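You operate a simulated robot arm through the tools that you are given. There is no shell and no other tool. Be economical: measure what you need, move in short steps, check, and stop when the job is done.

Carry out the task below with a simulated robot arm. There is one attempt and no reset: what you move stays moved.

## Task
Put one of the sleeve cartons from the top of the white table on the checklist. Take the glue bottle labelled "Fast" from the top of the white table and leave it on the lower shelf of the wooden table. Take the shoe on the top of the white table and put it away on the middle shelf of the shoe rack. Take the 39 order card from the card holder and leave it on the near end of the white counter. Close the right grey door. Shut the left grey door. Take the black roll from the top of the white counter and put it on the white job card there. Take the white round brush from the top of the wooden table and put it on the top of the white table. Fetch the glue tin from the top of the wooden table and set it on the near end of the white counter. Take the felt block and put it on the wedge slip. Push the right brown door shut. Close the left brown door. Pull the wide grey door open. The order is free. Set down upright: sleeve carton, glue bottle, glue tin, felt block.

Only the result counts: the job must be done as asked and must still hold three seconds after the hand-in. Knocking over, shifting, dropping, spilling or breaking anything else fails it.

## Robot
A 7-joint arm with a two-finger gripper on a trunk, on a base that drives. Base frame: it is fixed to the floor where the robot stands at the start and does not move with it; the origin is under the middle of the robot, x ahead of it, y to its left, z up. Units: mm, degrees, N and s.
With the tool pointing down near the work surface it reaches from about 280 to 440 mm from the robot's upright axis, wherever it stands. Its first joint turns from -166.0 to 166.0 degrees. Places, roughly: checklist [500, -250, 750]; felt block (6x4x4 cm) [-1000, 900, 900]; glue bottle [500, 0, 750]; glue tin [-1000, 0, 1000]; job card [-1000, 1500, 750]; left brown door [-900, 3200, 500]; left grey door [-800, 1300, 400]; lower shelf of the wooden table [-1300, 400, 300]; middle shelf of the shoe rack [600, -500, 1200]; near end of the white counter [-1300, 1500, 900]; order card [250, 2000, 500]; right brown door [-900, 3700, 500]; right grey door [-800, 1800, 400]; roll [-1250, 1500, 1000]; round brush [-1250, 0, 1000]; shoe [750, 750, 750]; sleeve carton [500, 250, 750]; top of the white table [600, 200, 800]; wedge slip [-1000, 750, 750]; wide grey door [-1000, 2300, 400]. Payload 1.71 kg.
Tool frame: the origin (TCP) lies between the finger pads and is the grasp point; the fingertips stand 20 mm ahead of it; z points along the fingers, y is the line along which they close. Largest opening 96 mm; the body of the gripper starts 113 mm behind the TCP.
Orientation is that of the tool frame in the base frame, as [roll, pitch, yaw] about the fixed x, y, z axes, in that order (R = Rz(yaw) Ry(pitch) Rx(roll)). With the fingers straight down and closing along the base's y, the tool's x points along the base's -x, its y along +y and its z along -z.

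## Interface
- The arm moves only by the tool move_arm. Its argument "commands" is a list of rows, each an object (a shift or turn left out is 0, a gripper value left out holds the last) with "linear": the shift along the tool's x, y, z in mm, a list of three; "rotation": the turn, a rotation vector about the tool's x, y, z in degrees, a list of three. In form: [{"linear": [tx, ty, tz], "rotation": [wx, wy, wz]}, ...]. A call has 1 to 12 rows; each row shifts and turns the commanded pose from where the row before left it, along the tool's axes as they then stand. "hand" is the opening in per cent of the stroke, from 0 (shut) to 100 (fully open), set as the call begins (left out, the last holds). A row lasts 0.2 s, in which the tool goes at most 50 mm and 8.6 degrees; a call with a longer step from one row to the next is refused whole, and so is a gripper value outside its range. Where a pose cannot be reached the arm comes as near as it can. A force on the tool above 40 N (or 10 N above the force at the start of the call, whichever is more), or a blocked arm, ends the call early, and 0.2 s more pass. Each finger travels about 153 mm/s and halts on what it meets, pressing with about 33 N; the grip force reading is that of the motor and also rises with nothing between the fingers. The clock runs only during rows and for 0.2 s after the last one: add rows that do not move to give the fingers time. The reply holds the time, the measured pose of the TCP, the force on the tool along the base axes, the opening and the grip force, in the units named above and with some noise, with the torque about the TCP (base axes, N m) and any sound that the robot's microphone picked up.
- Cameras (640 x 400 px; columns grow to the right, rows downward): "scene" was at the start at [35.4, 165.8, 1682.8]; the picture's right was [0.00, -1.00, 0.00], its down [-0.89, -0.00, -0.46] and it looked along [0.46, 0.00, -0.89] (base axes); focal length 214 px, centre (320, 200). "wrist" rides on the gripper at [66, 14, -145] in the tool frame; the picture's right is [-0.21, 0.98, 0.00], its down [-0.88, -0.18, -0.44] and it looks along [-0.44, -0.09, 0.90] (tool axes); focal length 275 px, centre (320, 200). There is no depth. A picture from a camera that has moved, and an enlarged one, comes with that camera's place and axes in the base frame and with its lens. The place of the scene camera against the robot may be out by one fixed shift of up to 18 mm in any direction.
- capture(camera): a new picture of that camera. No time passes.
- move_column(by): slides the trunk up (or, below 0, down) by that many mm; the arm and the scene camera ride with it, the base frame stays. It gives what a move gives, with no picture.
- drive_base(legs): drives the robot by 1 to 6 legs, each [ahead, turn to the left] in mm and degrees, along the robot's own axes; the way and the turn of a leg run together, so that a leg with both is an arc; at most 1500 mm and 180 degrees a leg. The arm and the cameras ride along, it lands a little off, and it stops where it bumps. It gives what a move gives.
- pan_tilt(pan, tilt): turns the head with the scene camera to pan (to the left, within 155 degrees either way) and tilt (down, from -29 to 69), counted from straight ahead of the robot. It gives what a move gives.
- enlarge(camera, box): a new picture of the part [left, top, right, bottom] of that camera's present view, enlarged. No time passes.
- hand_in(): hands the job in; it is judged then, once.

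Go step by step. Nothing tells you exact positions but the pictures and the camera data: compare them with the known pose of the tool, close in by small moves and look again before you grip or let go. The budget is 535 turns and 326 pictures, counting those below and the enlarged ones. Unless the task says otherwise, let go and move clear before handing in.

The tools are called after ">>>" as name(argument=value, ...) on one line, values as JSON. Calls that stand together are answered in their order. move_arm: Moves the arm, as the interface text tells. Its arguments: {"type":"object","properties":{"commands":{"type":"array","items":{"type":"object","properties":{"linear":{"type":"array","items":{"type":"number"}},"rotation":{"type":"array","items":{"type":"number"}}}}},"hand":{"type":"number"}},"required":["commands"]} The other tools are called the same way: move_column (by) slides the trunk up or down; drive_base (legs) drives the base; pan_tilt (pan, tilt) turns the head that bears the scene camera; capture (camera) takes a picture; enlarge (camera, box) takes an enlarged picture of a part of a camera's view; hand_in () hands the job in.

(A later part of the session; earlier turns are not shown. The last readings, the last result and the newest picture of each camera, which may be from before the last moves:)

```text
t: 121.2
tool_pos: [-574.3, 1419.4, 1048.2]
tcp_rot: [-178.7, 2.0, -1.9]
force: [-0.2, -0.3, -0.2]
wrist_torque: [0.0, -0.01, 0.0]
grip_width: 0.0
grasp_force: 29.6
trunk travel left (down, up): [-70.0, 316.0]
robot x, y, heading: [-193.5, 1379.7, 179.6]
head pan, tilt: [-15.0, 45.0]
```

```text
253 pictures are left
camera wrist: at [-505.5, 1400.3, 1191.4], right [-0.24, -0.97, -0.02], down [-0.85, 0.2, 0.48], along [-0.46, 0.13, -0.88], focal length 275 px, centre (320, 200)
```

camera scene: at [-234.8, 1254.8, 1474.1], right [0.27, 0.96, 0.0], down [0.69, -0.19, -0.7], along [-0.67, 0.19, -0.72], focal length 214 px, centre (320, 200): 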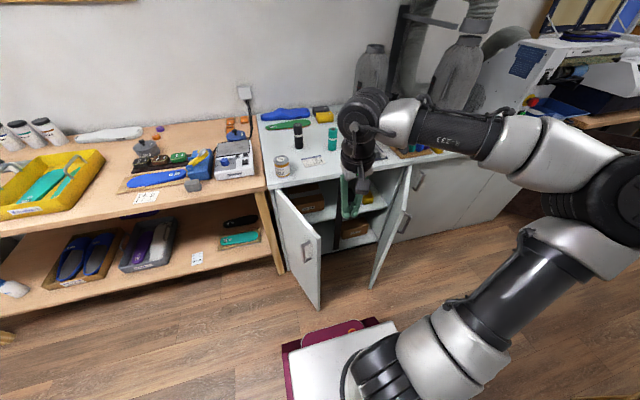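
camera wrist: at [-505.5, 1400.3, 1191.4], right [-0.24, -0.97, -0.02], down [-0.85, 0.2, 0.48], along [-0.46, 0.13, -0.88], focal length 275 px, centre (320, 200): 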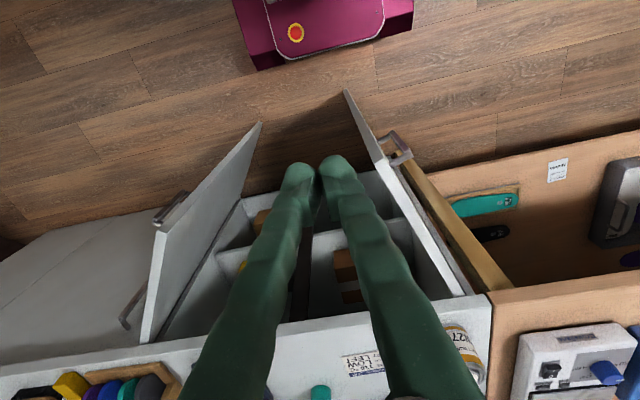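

Clear view: left door hinge ≈(−970,1227), open ≈67°; right door hinge ≈(−964,1931), open ≈53°. I'll push the left one with closed fingers, above its handle.

>>> drive_base(legs=[[80, 0]])

>>> move_arm(commands=[{"linear": [0, 40, 0], "rotation": [0, 2, 0]}, {"linear": [0, 40, 0]}, {"linear": [0, 40, 0]}, {"linear": [0, 40, 0]}])

>>> capture(camera="wrist")

```text
t: 122.3
tool_pos: [-630.8, 1420.3, 1057.8]
tcp_rot: [-178.7, 3.2, -2.1]
force: [1.2, 0.4, 1.0]
wrist_torque: [-0.04, 0.16, 0.0]
grip_width: 0.1
grasp_force: 29.5
trunk travel left (down, up): [-70.0, 316.0]
robot x, y, heading: [-274.2, 1379.5, 179.5]
head pan, tilt: [-15.0, 45.0]
```

```text
t: 123.3
tool_pos: [-673.4, 1258.6, 1037.7]
tcp_rot: [-178.8, -0.9, -2.1]
force: [-0.4, 0.5, -0.9]
wrist_torque: [-0.04, -0.23, -0.03]
grip_width: 0.0
grasp_force: 29.7
trunk travel left (down, up): [-70.0, 316.0]
robot x, y, heading: [-273.4, 1378.4, 179.4]
head pan, tilt: [-15.0, 45.0]
```

```text
252 pictures are left
camera wrist: at [-611.7, 1240.0, 1183.6], right [-0.24, -0.97, -0.03], down [-0.88, 0.21, 0.43], along [-0.42, 0.13, -0.9], focal length 275 px, centre (320, 200)
```

wrist: 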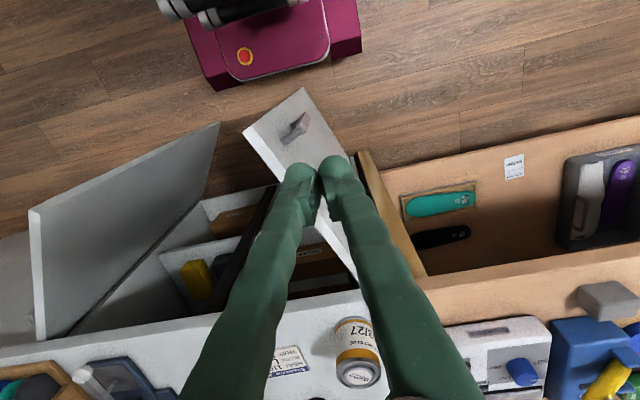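

Clear of the door; go down to z≈765 with arm and column.

>>> move_column(by=-70)

>>> move_arm(commands=[{"linear": [0, 0, 40]}, {"linear": [0, 0, 40]}, {"linear": [0, 0, 40]}, {"linear": [0, 0, 40]}, {"linear": [0, 0, 40]}])

>>> capture(camera="wrist")

```text
t: 124.4
tool_pos: [-661.7, 1259.9, 972.7]
tcp_rot: [-178.6, -0.2, -1.9]
force: [-0.4, 0.3, -0.2]
wrist_torque: [0.0, -0.03, -0.04]
grip_width: 0.0
grasp_force: 29.9
trunk travel left (down, up): [0.0, 386.0]
robot x, y, heading: [-275.4, 1381.1, 179.6]
head pan, tilt: [-15.0, 45.0]
```

```text
t: 125.6
tool_pos: [-661.0, 1267.0, 772.8]
tcp_rot: [-178.6, -0.2, -2.0]
force: [-0.1, 0.3, 0.1]
wrist_torque: [0.02, 0.02, 0.02]
grip_width: 0.0
grasp_force: 29.4
trunk travel left (down, up): [0.0, 386.0]
robot x, y, heading: [-274.9, 1381.7, 179.5]
head pan, tilt: [-15.0, 45.0]
```

```text
251 pictures are left
camera wrist: at [-597.8, 1247.1, 917.1], right [-0.24, -0.97, -0.02], down [-0.87, 0.2, 0.45], along [-0.43, 0.13, -0.89], focal length 275 px, centre (320, 200)
```

wrist: 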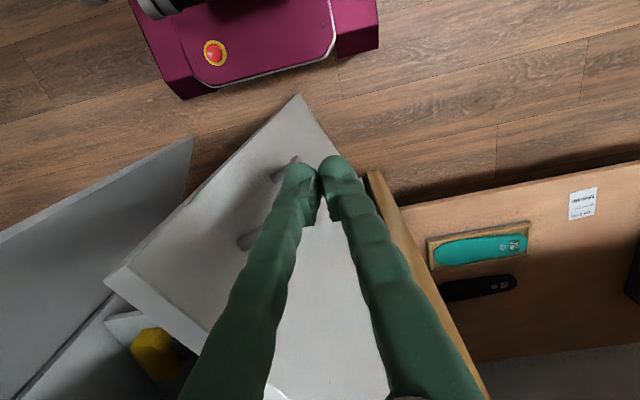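

>>> move_arm(commands=[{"linear": [-18, -27, 0]}, {"linear": [-18, -27, 0]}, {"linear": [-15, -24, 0]}, {"linear": [-15, -24, 0]}, {"linear": [-15, -23, 0]}, {"linear": [-15, -23, 0]}])

>>> capture(camera="wrist")

```text
t: 127.0
tool_pos: [-749.8, 1417.8, 777.8]
tcp_rot: [-178.6, -0.3, -2.0]
force: [0.1, 0.4, 1.1]
wrist_torque: [0.04, -0.03, 0.02]
grip_width: 0.0
grasp_force: 29.4
trunk travel left (down, up): [0.0, 386.0]
robot x, y, heading: [-274.2, 1379.1, 179.6]
head pan, tilt: [-15.0, 45.0]
```

```text
250 pictures are left
camera wrist: at [-687.0, 1398.8, 923.0], right [-0.24, -0.97, -0.03], down [-0.87, 0.2, 0.44], along [-0.43, 0.13, -0.9], focal length 275 px, centre (320, 200)
```

wrist: 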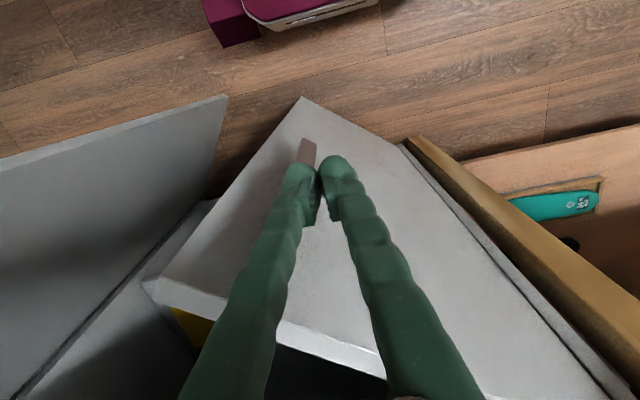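

Door follows. Push further: a little arm motion then drive forward.

>>> move_arm(commands=[{"linear": [-15, -22, 0]}, {"linear": [-15, -22, 0]}, {"linear": [-15, -15, 0]}])

>>> drive_base(legs=[[110, 0]])

>>> capture(camera="wrist")

```text
t: 127.8
tool_pos: [-792.9, 1478.5, 779.0]
tcp_rot: [-178.7, -0.3, -2.0]
force: [0.2, 0.3, 0.3]
wrist_torque: [0.01, 0.0, -0.01]
grip_width: 0.2
grasp_force: 29.5
trunk travel left (down, up): [0.0, 386.0]
robot x, y, heading: [-275.6, 1375.9, 179.4]
head pan, tilt: [-15.0, 45.0]
```

```text
t: 129.0
tool_pos: [-895.1, 1478.6, 783.5]
tcp_rot: [-178.6, 0.2, -2.0]
force: [0.3, 0.4, 0.8]
wrist_torque: [-0.02, 0.04, -0.03]
grip_width: 0.3
grasp_force: 29.9
trunk travel left (down, up): [0.0, 386.0]
robot x, y, heading: [-385.9, 1379.3, 179.6]
head pan, tilt: [-15.0, 45.0]
```

```text
249 pictures are left
camera wrist: at [-829.9, 1459.0, 927.8], right [-0.24, -0.97, -0.02], down [-0.87, 0.2, 0.45], along [-0.44, 0.13, -0.89], focal length 275 px, centre (320, 200)
```

wrist: 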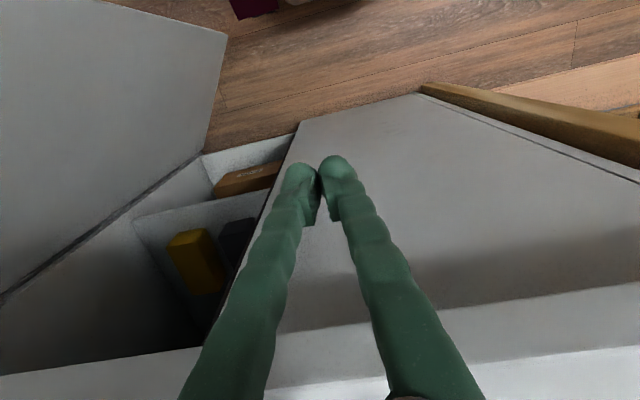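

Nearly closed. Keep pushing until resistance.

>>> move_arm(commands=[{"linear": [-10, 0, 0]}, {"linear": [-10, 0, 0]}, {"linear": [-10, 0, 0]}, {"linear": [-10, 0, 0]}, {"linear": [-8, 0, 0]}, {"linear": [-8, 0, 0]}])

>>> capture(camera="wrist")

```text
t: 130.1
tool_pos: [-928.3, 1479.0, 783.6]
tcp_rot: [-178.4, -0.5, -1.8]
force: [0.3, 0.3, 0.2]
wrist_torque: [-0.02, 0.01, 0.01]
grip_width: 0.2
grasp_force: 29.6
trunk travel left (down, up): [0.0, 386.0]
robot x, y, heading: [-385.1, 1380.6, 179.6]
head pan, tilt: [-15.0, 45.0]
stopped in row 5: the force on the tool passed its limit at 50 N (the readings are from after the stop); the commanded pose is now the measured one
```

```text
248 pictures are left
camera wrist: at [-864.8, 1460.0, 928.9], right [-0.24, -0.97, -0.03], down [-0.87, 0.2, 0.44], along [-0.42, 0.13, -0.9], focal length 275 px, centre (320, 200)
```

wrist: 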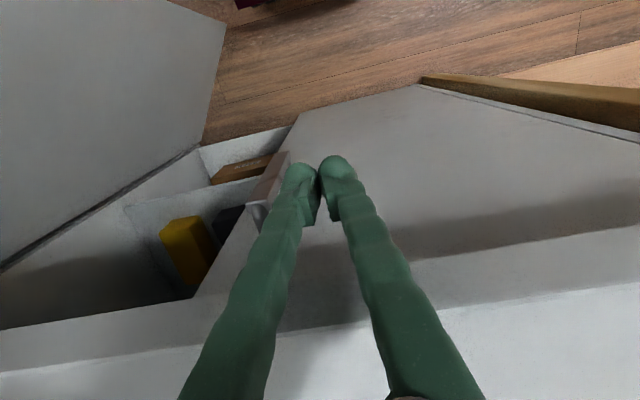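

>>> move_arm(commands=[{"linear": [40, 0, 0]}, {"linear": [40, 0, 0]}])

>>> capture(camera="wrist")

>>> capture(camera="scene")

```text
t: 130.7
tool_pos: [-848.5, 1477.5, 784.2]
tcp_rot: [-178.4, -0.4, -1.8]
force: [-0.1, -0.4, 0.4]
wrist_torque: [-0.04, -0.01, 0.0]
grip_width: 0.1
grasp_force: 29.5
trunk travel left (down, up): [0.0, 386.0]
robot x, y, heading: [-386.8, 1378.3, 179.5]
head pan, tilt: [-15.0, 45.0]
```

```text
247 pictures are left
camera wrist: at [-785.7, 1458.6, 928.1], right [-0.24, -0.97, -0.03], down [-0.87, 0.2, 0.44], along [-0.42, 0.13, -0.9], focal length 275 px, centre (320, 200)
```

wrist: 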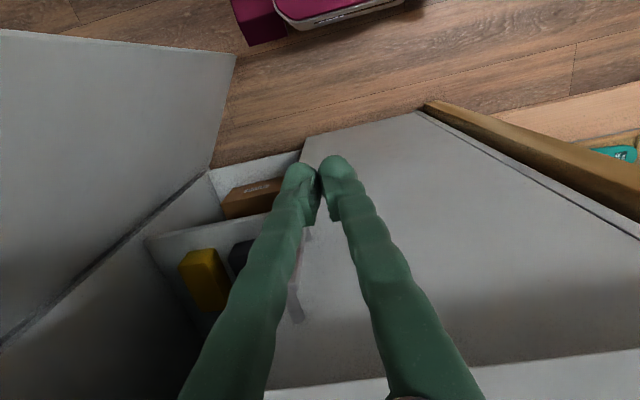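

```text
246 pictures are left
camera scene: at [-423.3, 1256.3, 1405.4], right [0.27, 0.96, 0.0], down [0.69, -0.19, -0.7], along [-0.67, 0.19, -0.72], focal length 214 px, centre (320, 200)
```

scene: 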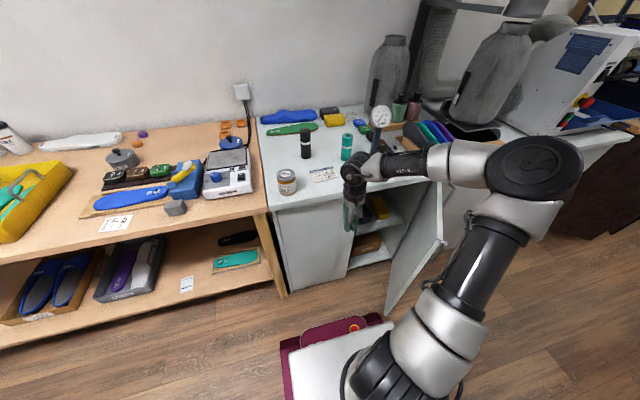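

>>> enlarge(camera="scene", box=[260, 170, 400, 300])

```text
3.08 times, centred on (330, 235) of scene
camera zoom: at [-423.3, 1256.3, 1405.4], right [0.27, 0.96, 0.0], down [0.69, -0.19, -0.7], along [-0.67, 0.19, -0.72], focal length 660 px, centre (289, 92)
```

zoom: 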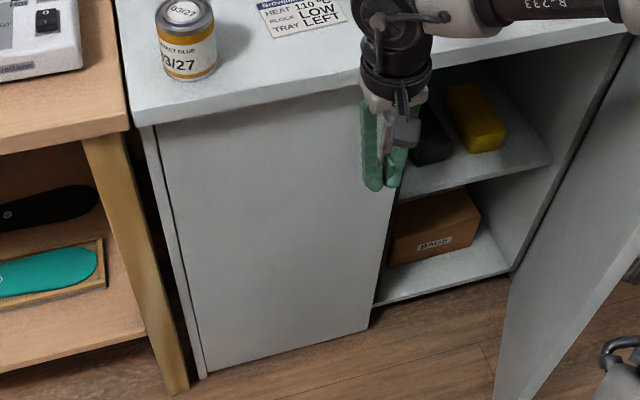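

Left door is closed. Now reposition for the right door.

>>> move_arm(commands=[{"linear": [20, 0, -45]}, {"linear": [20, 0, -45]}, {"linear": [10, 0, -45]}, {"linear": [0, 0, -45]}])

>>> drive_base(legs=[[-150, 0], [0, -40], [180, 0]])

>>> capture(camera="wrist")

```text
t: 131.7
tool_pos: [-800.4, 1469.8, 963.8]
tcp_rot: [-178.4, -0.4, -1.8]
force: [0.3, 1.1, -0.3]
wrist_torque: [0.01, 0.01, -0.01]
grip_width: 0.0
grasp_force: 28.4
trunk travel left (down, up): [0.0, 386.0]
robot x, y, heading: [-386.9, 1377.8, 179.6]
head pan, tilt: [-15.0, 45.0]
```

```text
t: 136.5
tool_pos: [-636.7, 1832.6, 962.8]
tcp_rot: [-178.4, -0.6, -41.3]
force: [-0.2, 0.0, -0.4]
wrist_torque: [-0.1, -0.01, 0.04]
grip_width: 0.2
grasp_force: 29.2
trunk travel left (down, up): [0.0, 386.0]
robot x, y, heading: [-366.7, 1492.8, 140.3]
head pan, tilt: [-15.0, 45.0]
```

```text
244 pictures are left
camera wrist: at [-601.6, 1777.3, 1107.0], right [-0.8, -0.6, -0.03], down [-0.55, 0.71, 0.44], along [-0.24, 0.37, -0.9], focal length 275 px, centre (320, 200)
```

wrist: 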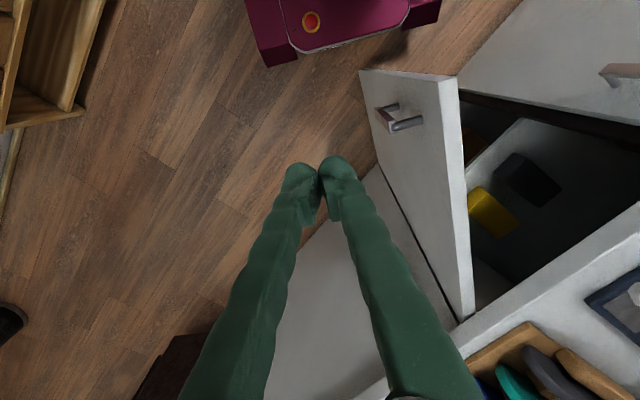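

On the outer side of the right door. Lower and push it sideways.

>>> move_arm(commands=[{"linear": [0, 0, 45]}, {"linear": [0, 0, 45]}, {"linear": [0, 0, 45]}, {"linear": [0, 0, 45]}, {"linear": [-6, 25, 0]}, {"linear": [-6, 25, 0]}, {"linear": [-6, 25, 0]}, {"linear": [-5, 25, 0]}, {"linear": [0, 23, 0]}, {"linear": [0, 23, 0]}, {"linear": [0, 23, 0]}, {"linear": [0, 23, 0]}])

>>> capture(camera="wrist")

```text
t: 139.1
tool_pos: [-766.5, 1697.9, 784.6]
tcp_rot: [-178.4, 0.2, -41.3]
force: [0.6, -0.2, -0.1]
wrist_torque: [0.03, -0.01, -0.02]
grip_width: 0.2
grasp_force: 29.4
trunk travel left (down, up): [0.0, 386.0]
robot x, y, heading: [-370.8, 1494.3, 139.9]
head pan, tilt: [-15.0, 45.0]
```

```text
243 pictures are left
camera wrist: at [-730.6, 1640.8, 928.0], right [-0.8, -0.6, -0.03], down [-0.54, 0.71, 0.45], along [-0.25, 0.38, -0.89], focal length 275 px, centre (320, 200)
```

wrist: 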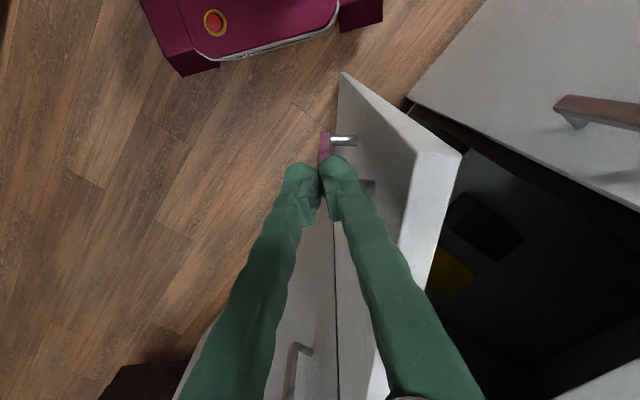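

>>> move_arm(commands=[{"linear": [-8, 22, 0]}, {"linear": [-8, 22, 0]}, {"linear": [-10, 20, 0]}, {"linear": [-12, 18, 0]}, {"linear": [-12, 18, 0]}])

>>> capture(camera="wrist")

```text
t: 140.3
tool_pos: [-871.5, 1655.5, 780.0]
tcp_rot: [-178.4, 0.1, -41.3]
force: [0.2, 0.2, -0.2]
wrist_torque: [0.0, -0.01, -0.04]
grip_width: 0.0
grasp_force: 29.7
trunk travel left (down, up): [0.0, 386.0]
robot x, y, heading: [-372.3, 1497.7, 140.2]
head pan, tilt: [-15.0, 45.0]
```

```text
242 pictures are left
camera wrist: at [-833.9, 1598.5, 924.4], right [-0.8, -0.6, -0.03], down [-0.54, 0.71, 0.45], along [-0.25, 0.38, -0.89], focal length 275 px, centre (320, 200)
```

wrist: 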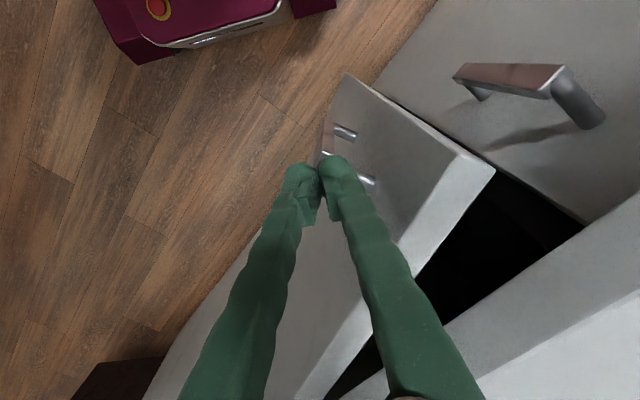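

>>> move_arm(commands=[{"linear": [-9.4, 8.2, 0]}, {"linear": [-9.4, 8.2, 0]}, {"linear": [-9.4, 8.2, 0]}, {"linear": [-9.4, 8.2, 0]}, {"linear": [-7.5, 6.6, 0]}, {"linear": [-7.5, 6.6, 0]}])

>>> capture(camera="wrist")

```text
t: 141.6
tool_pos: [-916.4, 1647.6, 786.1]
tcp_rot: [-177.5, 0.7, -41.2]
force: [0.6, 0.7, 0.2]
wrist_torque: [0.03, 0.0, 0.01]
grip_width: 0.0
grasp_force: 29.4
trunk travel left (down, up): [0.0, 386.0]
robot x, y, heading: [-370.0, 1494.6, 140.2]
head pan, tilt: [-15.0, 45.0]
stopped in row 6: the force on the tool passed its limit at 53 N (the readings are from after the stop); the commanded pose is now the measured one
```

```text
241 pictures are left
camera wrist: at [-880.4, 1589.9, 929.3], right [-0.8, -0.6, -0.04], down [-0.55, 0.7, 0.46], along [-0.25, 0.39, -0.89], focal length 275 px, centre (320, 200)
```

wrist: 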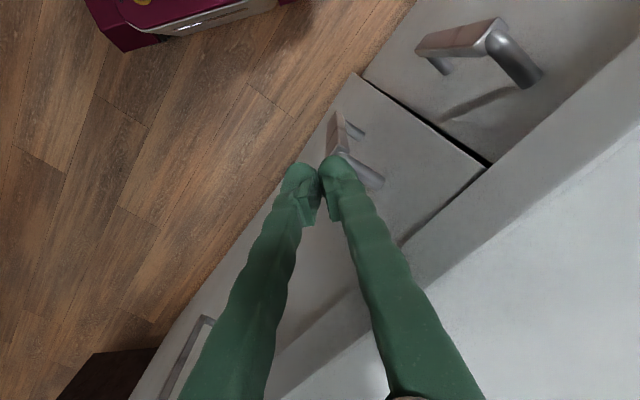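

Both look shut. Retract and examine the wide grey door with its handle.

>>> move_arm(commands=[{"linear": [40, 0, 0]}, {"linear": [40, 0, 0]}, {"linear": [20, 0, -40]}, {"linear": [0, 0, -45]}, {"linear": [0, 0, -45]}])

>>> pan_tilt(pan=0, tilt=40)

>>> capture(camera="wrist")

>>> capture(camera="scene")

```text
t: 142.8
tool_pos: [-844.3, 1576.9, 913.9]
tcp_rot: [-177.7, 0.4, -41.3]
force: [-0.3, -0.9, 0.2]
wrist_torque: [-0.06, -0.03, 0.01]
grip_width: 0.0
grasp_force: 29.9
trunk travel left (down, up): [0.0, 386.0]
robot x, y, heading: [-372.1, 1493.9, 140.3]
head pan, tilt: [-15.0, 45.0]
```

```text
t: 143.6
tool_pos: [-844.6, 1574.8, 913.6]
tcp_rot: [-177.7, 0.5, -41.2]
force: [0.0, -0.4, -1.1]
wrist_torque: [0.01, -0.01, 0.03]
grip_width: 0.1
grasp_force: 29.6
trunk travel left (down, up): [0.0, 386.0]
robot x, y, heading: [-373.4, 1490.3, 140.2]
head pan, tilt: [0.0, 40.0]
```

```text
240 pictures are left
camera wrist: at [-807.6, 1518.6, 1056.9], right [-0.8, -0.6, -0.04], down [-0.55, 0.7, 0.46], along [-0.25, 0.39, -0.89], focal length 275 px, centre (320, 200)
```

wrist: 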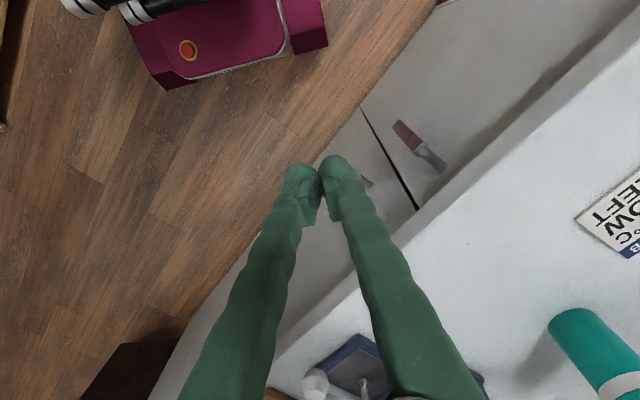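

```text
239 pictures are left
camera scene: at [-503.2, 1418.1, 1412.4], right [0.64, 0.77, 0.0], down [0.5, -0.42, -0.76], along [-0.58, 0.48, -0.66], focal length 214 px, centre (320, 200)
```

scene: 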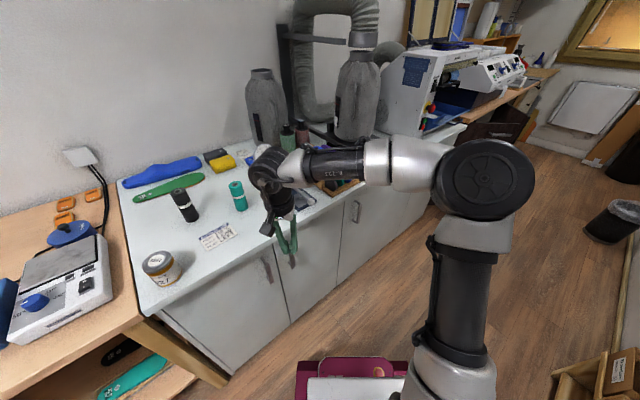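

Wide door's vertical handle is at ≈(−930,1985,725). First the black roll: raise, face the counter and come closer.

>>> move_column(by=200)

>>> drive_base(legs=[[0, 49], [230, 0]])

>>> move_arm(commands=[{"rotation": [0, -8, 0]}, {"rotation": [0, -8, 0]}, {"rotation": [0, -8, 0]}, {"rotation": [0, -8, 0]}], hand=100)

>>> capture(camera="wrist")

```text
t: 145.7
tool_pos: [-844.4, 1577.0, 1112.9]
tcp_rot: [-177.6, 0.5, -41.3]
force: [0.0, -0.6, 0.0]
wrist_torque: [-0.01, 0.0, -0.01]
grip_width: 0.1
grasp_force: 29.6
trunk travel left (down, up): [-200.0, 186.0]
robot x, y, heading: [-369.8, 1494.5, 140.0]
head pan, tilt: [0.0, 40.0]
```

```text
t: 150.2
tool_pos: [-960.6, 1148.7, 1115.3]
tcp_rot: [-177.8, 0.6, 8.4]
force: [1.1, 0.3, 0.2]
wrist_torque: [-0.06, 0.09, 0.03]
grip_width: 0.1
grasp_force: 29.5
trunk travel left (down, up): [-200.0, 186.0]
robot x, y, heading: [-594.6, 1454.2, -170.6]
head pan, tilt: [0.0, 40.0]
```

```text
t: 151.2
tool_pos: [-946.0, 1150.4, 1118.3]
tcp_rot: [-177.0, 33.4, 10.0]
force: [0.0, -0.1, 0.8]
wrist_torque: [0.0, 0.02, 0.01]
grip_width: 96.0
grasp_force: 0.0
trunk travel left (down, up): [-200.0, 186.0]
robot x, y, heading: [-597.8, 1456.1, -170.3]
head pan, tilt: [0.0, 40.0]
```

```text
238 pictures are left
camera wrist: at [-810.4, 1153.1, 1202.3], right [-0.03, -1.0, 0.07], down [-0.5, 0.08, 0.86], along [-0.87, -0.01, -0.5], focal length 275 px, centre (320, 200)
```

wrist: 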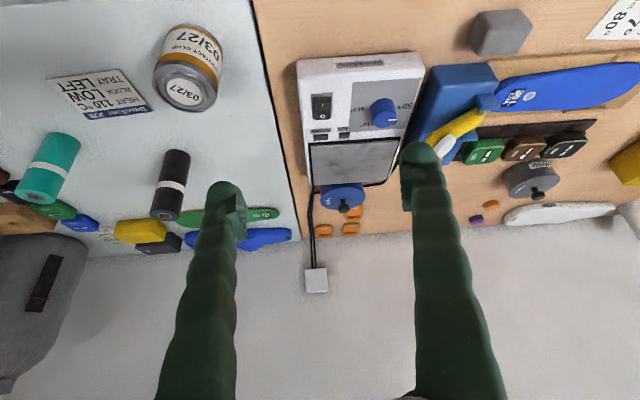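

Roll top at ≈(−1210,1408,972). Move to a hover point behind and above it.

>>> move_arm(commands=[{"linear": [-9.2, -37.5, 10]}, {"linear": [-9.2, -37.5, 10]}, {"linear": [-9.2, -37.5, 16]}, {"linear": [-9.2, -37.5, 16]}, {"linear": [-9.2, -37.5, 16]}, {"linear": [-9.2, -37.5, 16]}, {"linear": [-9.2, -37.5, 16]}, {"linear": [-9.2, -37.5, 16]}])

>>> capture(camera="wrist")

```text
t: 153.0
tool_pos: [-1115.2, 1431.6, 1074.7]
tcp_rot: [-177.1, 33.2, 10.1]
force: [-0.8, 0.6, 0.0]
wrist_torque: [0.01, 0.0, 0.01]
grip_width: 96.0
grasp_force: 0.1
trunk travel left (down, up): [-200.0, 186.0]
robot x, y, heading: [-593.2, 1455.5, -170.4]
head pan, tilt: [0.0, 40.0]
```

```text
237 pictures are left
camera wrist: at [-980.7, 1434.8, 1159.4], right [-0.03, -1.0, 0.07], down [-0.51, 0.07, 0.86], along [-0.86, -0.01, -0.51], focal length 275 px, centre (320, 200)
```

wrist: 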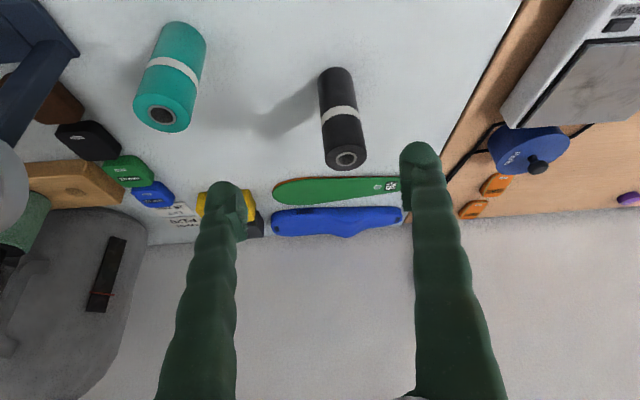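

>>> move_arm(commands=[{"linear": [0, 4, 45]}, {"linear": [0, 4, 45]}, {"linear": [0, 4, 45]}])

>>> capture(camera="wrist")

```text
t: 153.8
tool_pos: [-1187.8, 1412.7, 962.9]
tcp_rot: [-177.1, 33.3, 10.1]
force: [0.8, -0.3, 0.1]
wrist_torque: [0.04, -0.01, 0.02]
grip_width: 96.0
grasp_force: 0.1
trunk travel left (down, up): [-200.0, 186.0]
robot x, y, heading: [-592.4, 1455.5, -170.6]
head pan, tilt: [0.0, 40.0]
```

```text
236 pictures are left
camera wrist: at [-1052.8, 1415.5, 1048.0], right [-0.03, -1.0, 0.07], down [-0.5, 0.08, 0.86], along [-0.86, -0.01, -0.51], focal length 275 px, centre (320, 200)
```

wrist: 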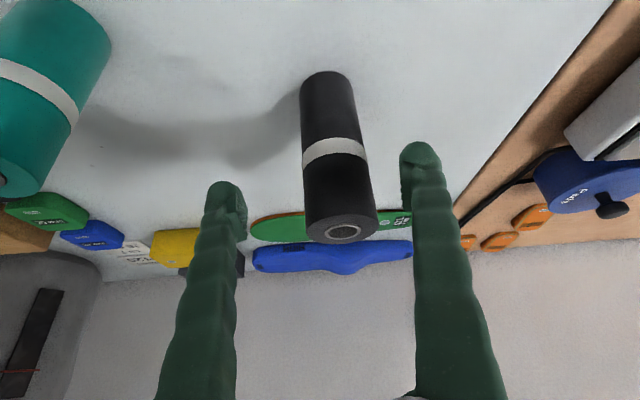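

>>> move_arm(commands=[{"linear": [0, 4, 25]}, {"linear": [0, 2, 20]}])

>>> move_arm(commands=[{"linear": [0, 0, 0]}, {"linear": [0, 0, 0]}, {"linear": [0, 0, 0]}, {"linear": [0, 0, 0]}], hand=0)

>>> capture(camera="wrist")

```text
t: 154.4
tool_pos: [-1211.0, 1404.5, 928.3]
tcp_rot: [-177.1, 33.4, 10.0]
force: [0.0, -0.5, 0.6]
wrist_torque: [-0.03, -0.04, -0.03]
grip_width: 96.3
grasp_force: 0.1
trunk travel left (down, up): [-200.0, 186.0]
robot x, y, heading: [-594.7, 1456.8, -170.3]
head pan, tilt: [0.0, 40.0]
```

```text
t: 155.4
tool_pos: [-1211.8, 1404.8, 926.8]
tcp_rot: [-177.0, 33.3, 9.9]
force: [0.2, -0.7, 0.3]
wrist_torque: [0.02, 0.02, 0.01]
grip_width: 44.1
grasp_force: 33.3
trunk travel left (down, up): [-200.0, 186.0]
robot x, y, heading: [-592.9, 1455.5, -170.5]
head pan, tilt: [0.0, 40.0]
```

```text
235 pictures are left
camera wrist: at [-1076.7, 1408.2, 1011.7], right [-0.03, -1.0, 0.07], down [-0.5, 0.08, 0.86], along [-0.86, -0.01, -0.5], focal length 275 px, centre (320, 200)
```

wrist: 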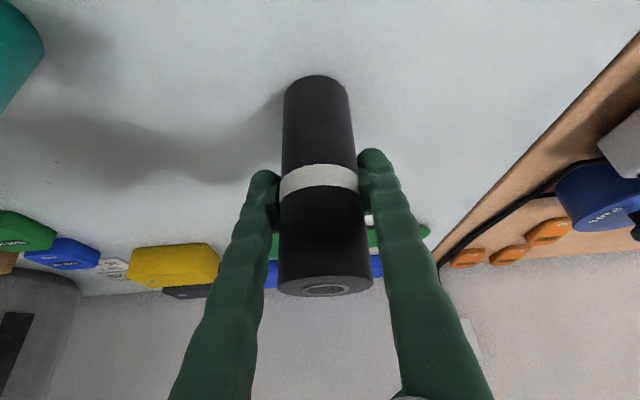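

Gripped. Lift and carry to above the job card ≈(−1058,1442).

>>> move_arm(commands=[{"linear": [-11, 0, -17]}, {"linear": [-22, 0, -33]}, {"linear": [30, -4, -20]}, {"linear": [35, -4, -23]}, {"linear": [35, -3, -23]}, {"linear": [30, 0, -20]}])

>>> capture(camera="wrist")

>>> capture(camera="scene")

```text
t: 156.8
tool_pos: [-1058.9, 1436.0, 985.1]
tcp_rot: [-177.2, 33.2, 9.8]
force: [-0.2, -0.2, -0.3]
wrist_torque: [-0.02, 0.03, 0.01]
grip_width: 43.7
grasp_force: 33.4
trunk travel left (down, up): [-200.0, 186.0]
robot x, y, heading: [-594.3, 1456.9, -170.5]
head pan, tilt: [0.0, 40.0]
```

```text
234 pictures are left
camera wrist: at [-923.7, 1438.7, 1069.8], right [-0.03, -1.0, 0.07], down [-0.5, 0.08, 0.86], along [-0.86, -0.01, -0.5], focal length 275 px, centre (320, 200)
```

wrist: 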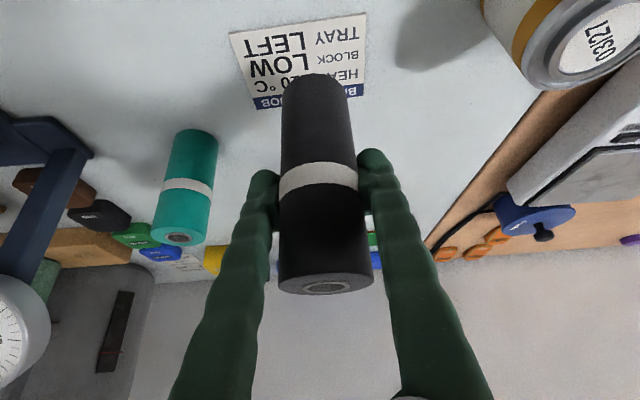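

```text
233 pictures are left
camera scene: at [-614.7, 1305.9, 1612.0], right [-0.17, 0.99, 0.0], down [0.65, 0.11, -0.76], along [-0.75, -0.13, -0.65], focal length 214 px, centre (320, 200)
```

scene: 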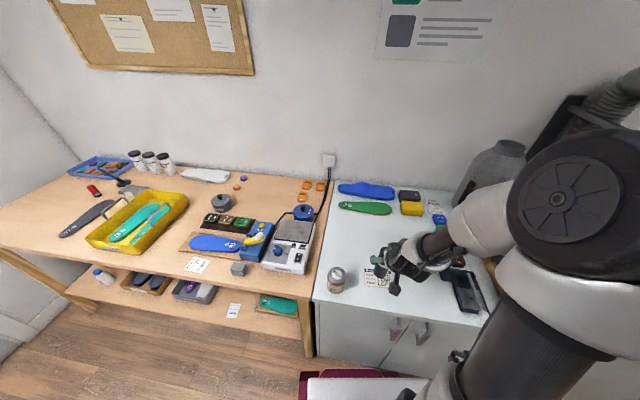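

Card centre confirmed at (−1061,1440). Lower onto it.

>>> move_arm(commands=[{"linear": [17, -4, 27]}, {"linear": [8, 0, 12.5]}, {"linear": [1.6, 0, 2.5]}, {"linear": [1.6, 0, 2.5]}, {"linear": [1.1, 0, 1.7]}, {"linear": [1.1, 0, 1.7]}])

>>> capture(camera="wrist")

```text
t: 158.2
tool_pos: [-1060.0, 1442.0, 929.9]
tcp_rot: [-177.1, 33.5, 9.9]
force: [0.4, -0.5, 5.0]
wrist_torque: [-0.02, 0.01, 0.0]
grip_width: 43.5
grasp_force: 33.2
trunk travel left (down, up): [-200.0, 186.0]
robot x, y, heading: [-596.4, 1456.7, -170.5]
head pan, tilt: [0.0, 40.0]
```

```text
232 pictures are left
camera wrist: at [-924.9, 1445.5, 1013.7], right [-0.03, -1.0, 0.07], down [-0.5, 0.08, 0.86], along [-0.86, -0.01, -0.5], focal length 275 px, centre (320, 200)
```

wrist: 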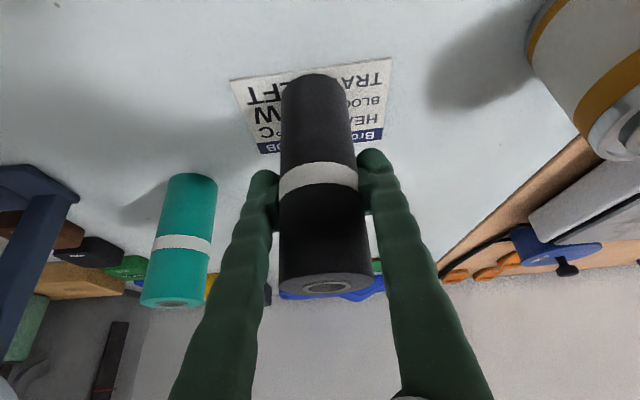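

Roll is centred on the card. Release and back off.

>>> move_arm(commands=[{"linear": [0, 0, 0]}, {"linear": [0, 0, 0]}, {"linear": [0, 0, 0]}], hand=95)

>>> move_arm(commands=[{"linear": [0, 0, -30]}, {"linear": [0, 0, -45]}, {"linear": [0, 0, -45]}, {"linear": [0, 0, -45]}])

>>> capture(camera="wrist")

```text
t: 159.0
tool_pos: [-1059.7, 1443.1, 928.9]
tcp_rot: [-177.1, 33.5, 9.9]
force: [-0.4, -0.5, 0.6]
wrist_torque: [0.04, 0.01, 0.01]
grip_width: 91.2
grasp_force: 0.0
trunk travel left (down, up): [-200.0, 186.0]
robot x, y, heading: [-592.5, 1454.2, -170.5]
head pan, tilt: [0.0, 40.0]
```

```text
t: 160.2
tool_pos: [-1008.1, 1369.9, 1032.4]
tcp_rot: [-178.1, 32.9, 21.1]
force: [0.6, -0.2, -0.5]
wrist_torque: [0.04, 0.01, -0.02]
grip_width: 91.3
grasp_force: 0.0
out of reach, approached as far as the arm can: row 2, 3, 4
trunk travel left (down, up): [-200.0, 186.0]
robot x, y, heading: [-591.0, 1454.1, -170.5]
head pan, tilt: [0.0, 40.0]
stopped in row 4: the arm was blocked; the commanded pose is now the measured one
```

```text
231 pictures are left
camera wrist: at [-877.4, 1400.2, 1117.4], right [0.18, -0.98, 0.08], down [-0.52, -0.02, 0.85], along [-0.84, -0.19, -0.51], focal length 275 px, centre (320, 200)
```

wrist: 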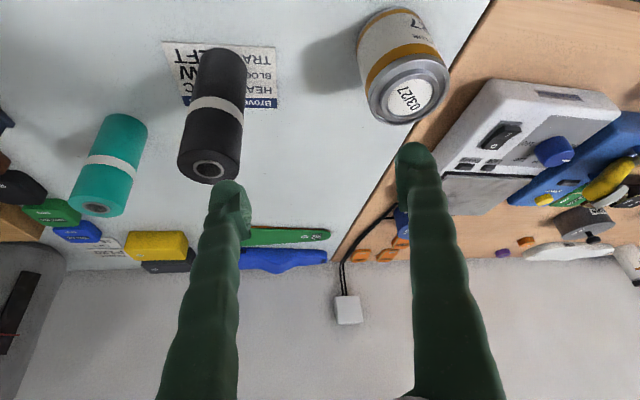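

Roll stands on the card. Now the felt block and wedge slip on the wooden table's right end; enlarge to verify.

>>> enlarge(camera="scene", box=[170, 200, 330, 300])

```text
4.00 times, centred on (250, 250) of scene
camera zoom: at [-614.3, 1303.8, 1611.7], right [-0.17, 0.99, 0.0], down [0.65, 0.11, -0.76], along [-0.75, -0.13, -0.65], focal length 858 px, centre (600, 0)
```

zoom: 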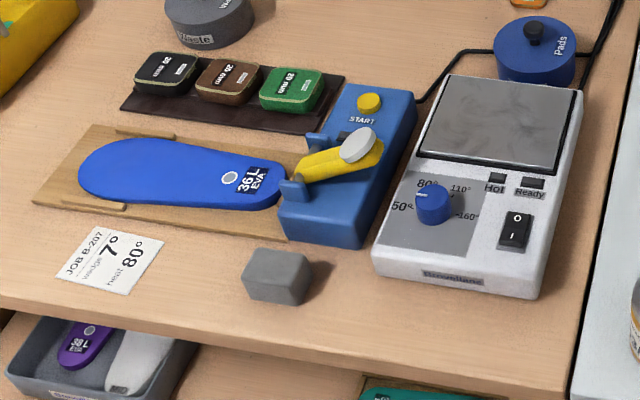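

Slip reads "wedge 7° heel 80°"; felt block beside it. Drive over to face them.

>>> drive_base(legs=[[-150, 0], [0, 80.5], [580, 0], [0, -90], [130, 0]])

>>> capture(camera="wrist")

```text
t: 174.3
tool_pos: [-951.4, 890.6, 1042.2]
tcp_rot: [-179.0, 29.4, 11.7]
force: [-1.7, -1.1, 0.2]
wrist_torque: [-0.02, -0.09, 0.01]
grip_width: 91.0
grasp_force: 0.2
trunk travel left (down, up): [-200.0, 186.0]
robot x, y, heading: [-548.6, 899.1, 178.5]
head pan, tilt: [0.0, 40.0]
stopped in leg 5: the robot was blocked; the commanded pose is now the measured one
```

```text
229 pictures are left
camera wrist: at [-823.4, 901.0, 1135.9], right [0.01, -1.0, 0.09], down [-0.57, 0.06, 0.82], along [-0.82, -0.06, -0.56], focal length 275 px, centre (320, 200)
```

wrist: 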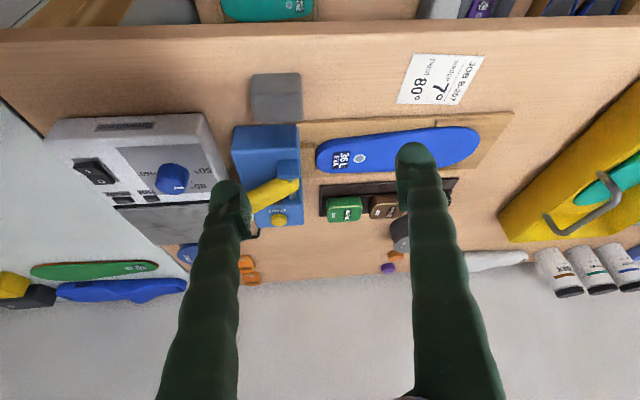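

The base touched something low (a splayed table leg), so I back off slightly; reach suffices. Straighten the tool to vertical over the block ≈(−986,922).

>>> drive_base(legs=[[-15, 0]])

>>> move_arm(commands=[{"linear": [0, 0, 0], "rotation": [2.9, 0, 5.1]}, {"linear": [0, 0, 0], "rotation": [2.8, 0, 5.1]}, {"linear": [0, -10, -10], "rotation": [0, 7.3, 0]}, {"linear": [0, -10, 0], "rotation": [0, 7.3, 0]}, {"linear": [0, -10, 0], "rotation": [0, 7.3, 0]}, {"linear": [0, 0, 0], "rotation": [0, 7.3, 0]}], hand=80)

>>> capture(camera="wrist")

```text
t: 175.0
tool_pos: [-940.8, 890.0, 1041.1]
tcp_rot: [-179.0, 29.3, 11.7]
force: [0.1, 0.5, -0.7]
wrist_torque: [0.01, -0.01, -0.03]
grip_width: 91.1
grasp_force: 0.1
trunk travel left (down, up): [-200.0, 186.0]
robot x, y, heading: [-535.0, 904.8, 178.6]
head pan, tilt: [0.0, 40.0]
```

```text
t: 176.4
tool_pos: [-963.7, 918.8, 1038.6]
tcp_rot: [-179.3, -1.6, -0.5]
force: [-2.2, 0.1, -1.7]
wrist_torque: [0.03, -0.23, 0.01]
grip_width: 77.0
grasp_force: 0.0
trunk travel left (down, up): [-200.0, 186.0]
robot x, y, heading: [-530.0, 899.5, 178.4]
head pan, tilt: [0.0, 40.0]
```

```text
228 pictures are left
camera wrist: at [-902.4, 904.1, 1184.6], right [-0.21, -0.98, -0.02], down [-0.89, 0.19, 0.42], along [-0.41, 0.11, -0.91], focal length 275 px, centre (320, 200)
```

wrist: 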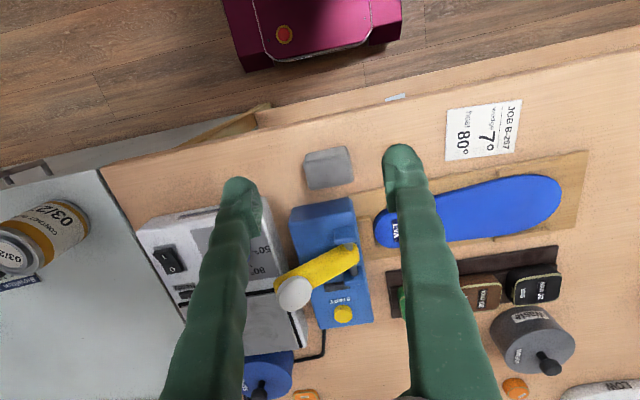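

Block centre ≈(−997,921), slip ≈(−999,742). Align and descend with column.

>>> move_arm(commands=[{"linear": [-17, -1, 0], "rotation": [0, 0, 4]}, {"linear": [-16, -1, 0]}])

>>> move_column(by=-100)

>>> capture(camera="wrist")

```text
t: 177.0
tool_pos: [-985.0, 924.5, 1042.8]
tcp_rot: [-179.0, -0.7, -4.5]
force: [-0.4, 0.1, -0.1]
wrist_torque: [0.04, 0.1, 0.0]
grip_width: 76.7
grasp_force: 0.1
trunk travel left (down, up): [-200.0, 186.0]
robot x, y, heading: [-535.5, 899.9, 178.5]
head pan, tilt: [0.0, 40.0]
```

```text
t: 178.4
tool_pos: [-977.9, 923.2, 946.3]
tcp_rot: [-179.0, -0.3, -4.4]
force: [0.3, 0.6, 0.3]
wrist_torque: [-0.01, -0.02, 0.02]
grip_width: 76.9
grasp_force: 0.0
trunk travel left (down, up): [-100.0, 286.0]
robot x, y, heading: [-533.4, 900.1, 178.6]
head pan, tilt: [0.0, 40.0]
```

```text
227 pictures are left
camera wrist: at [-915.5, 903.0, 1091.7], right [-0.28, -0.96, -0.02], down [-0.86, 0.25, 0.44], along [-0.42, 0.14, -0.9], focal length 275 px, centre (320, 200)
```

wrist: 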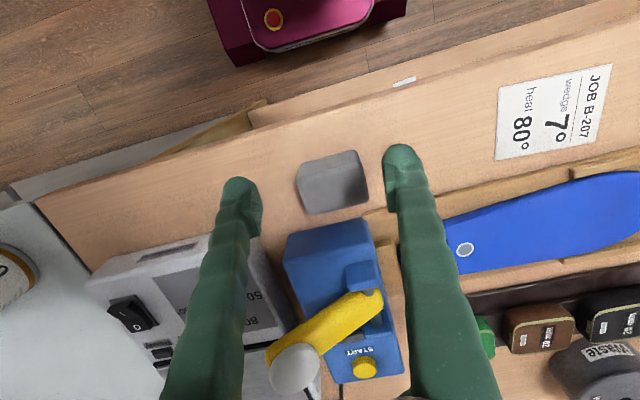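

>>> move_arm(commands=[{"linear": [-8, 3, 0], "rotation": [0, 0, 3]}, {"linear": [-8, 3, 20]}, {"linear": [0, 0, 25]}])

>>> capture(camera="wrist")

```text
t: 179.2
tool_pos: [-994.5, 919.0, 900.2]
tcp_rot: [-179.1, -0.3, -7.5]
force: [0.0, 0.3, 0.3]
wrist_torque: [0.01, -0.04, 0.02]
grip_width: 76.8
grasp_force: 0.1
trunk travel left (down, up): [-100.0, 286.0]
robot x, y, heading: [-536.0, 901.2, 178.5]
head pan, tilt: [0.0, 40.0]
```

```text
226 pictures are left
camera wrist: at [-933.0, 895.8, 1045.4], right [-0.33, -0.94, -0.02], down [-0.85, 0.29, 0.44], along [-0.41, 0.16, -0.9], focal length 275 px, centre (320, 200)
```

wrist: 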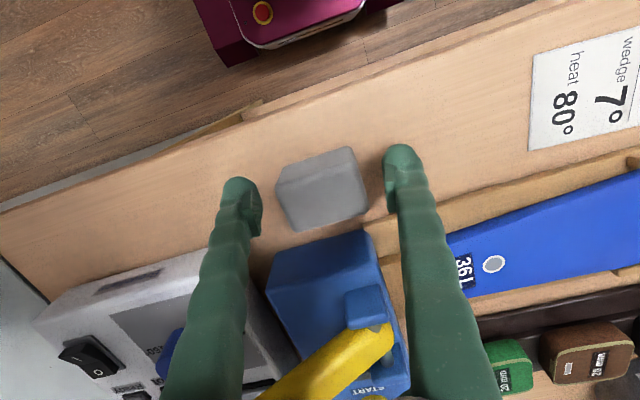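

>>> move_arm(commands=[{"linear": [0, 1, 13]}])

>>> move_arm(commands=[{"linear": [0, 0, 0]}, {"linear": [0, 0, 0]}, {"linear": [0, 0, 0]}], hand=0)

>>> move_arm(commands=[{"linear": [0, 0, -20]}, {"linear": [0, 0, -40]}])

>>> capture(camera="wrist")

```text
t: 179.6
tool_pos: [-994.8, 919.7, 888.7]
tcp_rot: [-179.1, -0.3, -7.6]
force: [0.1, -0.4, -0.5]
wrist_torque: [0.02, 0.01, -0.03]
grip_width: 76.7
grasp_force: 0.0
trunk travel left (down, up): [-100.0, 286.0]
robot x, y, heading: [-532.5, 899.7, 178.5]
head pan, tilt: [0.0, 40.0]
```

```text
t: 180.4
tool_pos: [-993.8, 918.2, 888.0]
tcp_rot: [-179.1, -0.3, -7.5]
force: [1.1, -0.4, 2.2]
wrist_torque: [0.0, 0.04, 0.04]
grip_width: 53.6
grasp_force: 33.0
trunk travel left (down, up): [-100.0, 286.0]
robot x, y, heading: [-532.8, 899.0, 178.6]
head pan, tilt: [0.0, 40.0]
```

```text
t: 181.0
tool_pos: [-994.9, 917.2, 948.4]
tcp_rot: [-179.1, -0.1, -7.5]
force: [0.0, -0.2, -0.4]
wrist_torque: [-0.01, 0.02, 0.01]
grip_width: 53.3
grasp_force: 32.9
trunk travel left (down, up): [-100.0, 286.0]
robot x, y, heading: [-532.8, 902.7, 178.6]
head pan, tilt: [0.0, 40.0]
```

```text
225 pictures are left
camera wrist: at [-932.6, 894.3, 1094.3], right [-0.33, -0.94, -0.02], down [-0.85, 0.29, 0.44], along [-0.41, 0.16, -0.9], focal length 275 px, centre (320, 200)
```

wrist: 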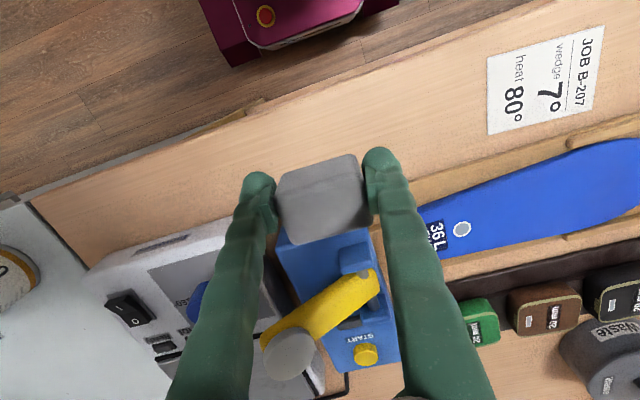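

Held. Slip centre (−1000,742), 80×60 mm. Carry across.

>>> move_arm(commands=[{"linear": [3.6, 35, 0]}, {"linear": [3.6, 35, 0]}, {"linear": [3.6, 35, 0]}, {"linear": [3.6, 35, 0]}, {"linear": [3.6, 34, 0]}])

>>> capture(camera="wrist")

```text
t: 182.2
tool_pos: [-1000.4, 742.8, 947.8]
tcp_rot: [-179.0, -0.3, -7.5]
force: [0.5, 0.3, -0.9]
wrist_torque: [0.01, 0.02, 0.03]
grip_width: 52.7
grasp_force: 33.4
trunk travel left (down, up): [-100.0, 286.0]
robot x, y, heading: [-532.6, 905.0, 178.5]
head pan, tilt: [0.0, 40.0]
```

```text
224 pictures are left
camera wrist: at [-938.5, 718.9, 1091.8], right [-0.33, -0.94, -0.02], down [-0.85, 0.29, 0.44], along [-0.41, 0.16, -0.9], focal length 275 px, centre (320, 200)
```

wrist: 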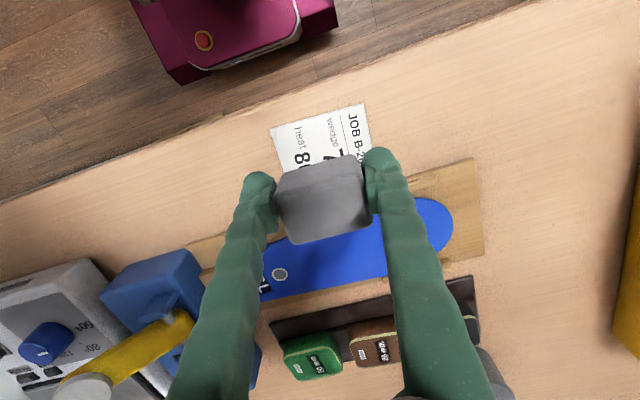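

>>> move_arm(commands=[{"linear": [0, 2, 35]}, {"linear": [0, 0, 16]}, {"linear": [0, 0, 3]}, {"linear": [0, 0, 2]}, {"linear": [0, 0, 2]}])

>>> capture(camera="wrist")

```text
t: 183.4
tool_pos: [-998.9, 742.1, 888.1]
tcp_rot: [-179.1, -0.2, -7.5]
force: [0.5, 0.6, 9.4]
wrist_torque: [0.04, 0.04, -0.04]
grip_width: 52.3
grasp_force: 33.0
trunk travel left (down, up): [-100.0, 286.0]
robot x, y, heading: [-533.0, 902.8, 178.5]
head pan, tilt: [0.0, 40.0]
```

```text
223 pictures are left
camera wrist: at [-937.6, 718.6, 1034.0], right [-0.33, -0.94, -0.01], down [-0.85, 0.29, 0.45], along [-0.42, 0.16, -0.9], focal length 275 px, centre (320, 200)
```

wrist: 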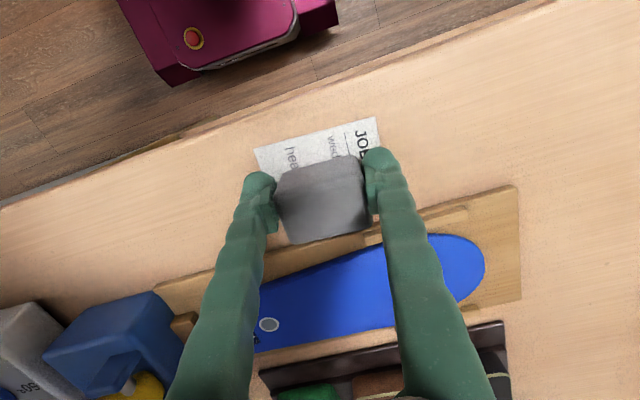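

>>> move_arm(commands=[{"linear": [0, 0, 0]}, {"linear": [0, 0, 0]}, {"linear": [0, 0, 0]}], hand=85)

>>> move_arm(commands=[{"linear": [0, 0, -15]}, {"linear": [0, 0, -40]}, {"linear": [0, 0, -45]}, {"linear": [0, 0, -45]}])

>>> capture(camera="wrist")

```text
t: 184.2
tool_pos: [-999.1, 742.0, 888.7]
tcp_rot: [-179.2, -0.3, -7.5]
force: [0.3, 0.3, 0.2]
wrist_torque: [0.05, 0.02, 0.0]
grip_width: 81.5
grasp_force: 0.2
trunk travel left (down, up): [-100.0, 286.0]
robot x, y, heading: [-534.7, 899.1, 178.3]
head pan, tilt: [0.0, 40.0]
```

```text
t: 185.2
tool_pos: [-998.9, 744.0, 1033.8]
tcp_rot: [-179.2, -0.4, -7.5]
force: [0.2, 0.4, 0.5]
wrist_torque: [0.03, 0.02, -0.03]
grip_width: 81.6
grasp_force: 0.1
trunk travel left (down, up): [-100.0, 286.0]
robot x, y, heading: [-533.4, 900.5, 179.0]
head pan, tilt: [0.0, 40.0]
```

```text
222 pictures are left
camera wrist: at [-937.7, 719.4, 1178.7], right [-0.33, -0.94, -0.02], down [-0.85, 0.29, 0.44], along [-0.41, 0.16, -0.9], focal length 275 px, centre (320, 200)
```

wrist: 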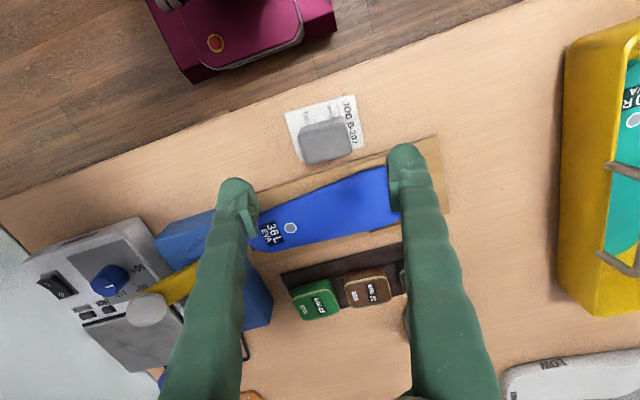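

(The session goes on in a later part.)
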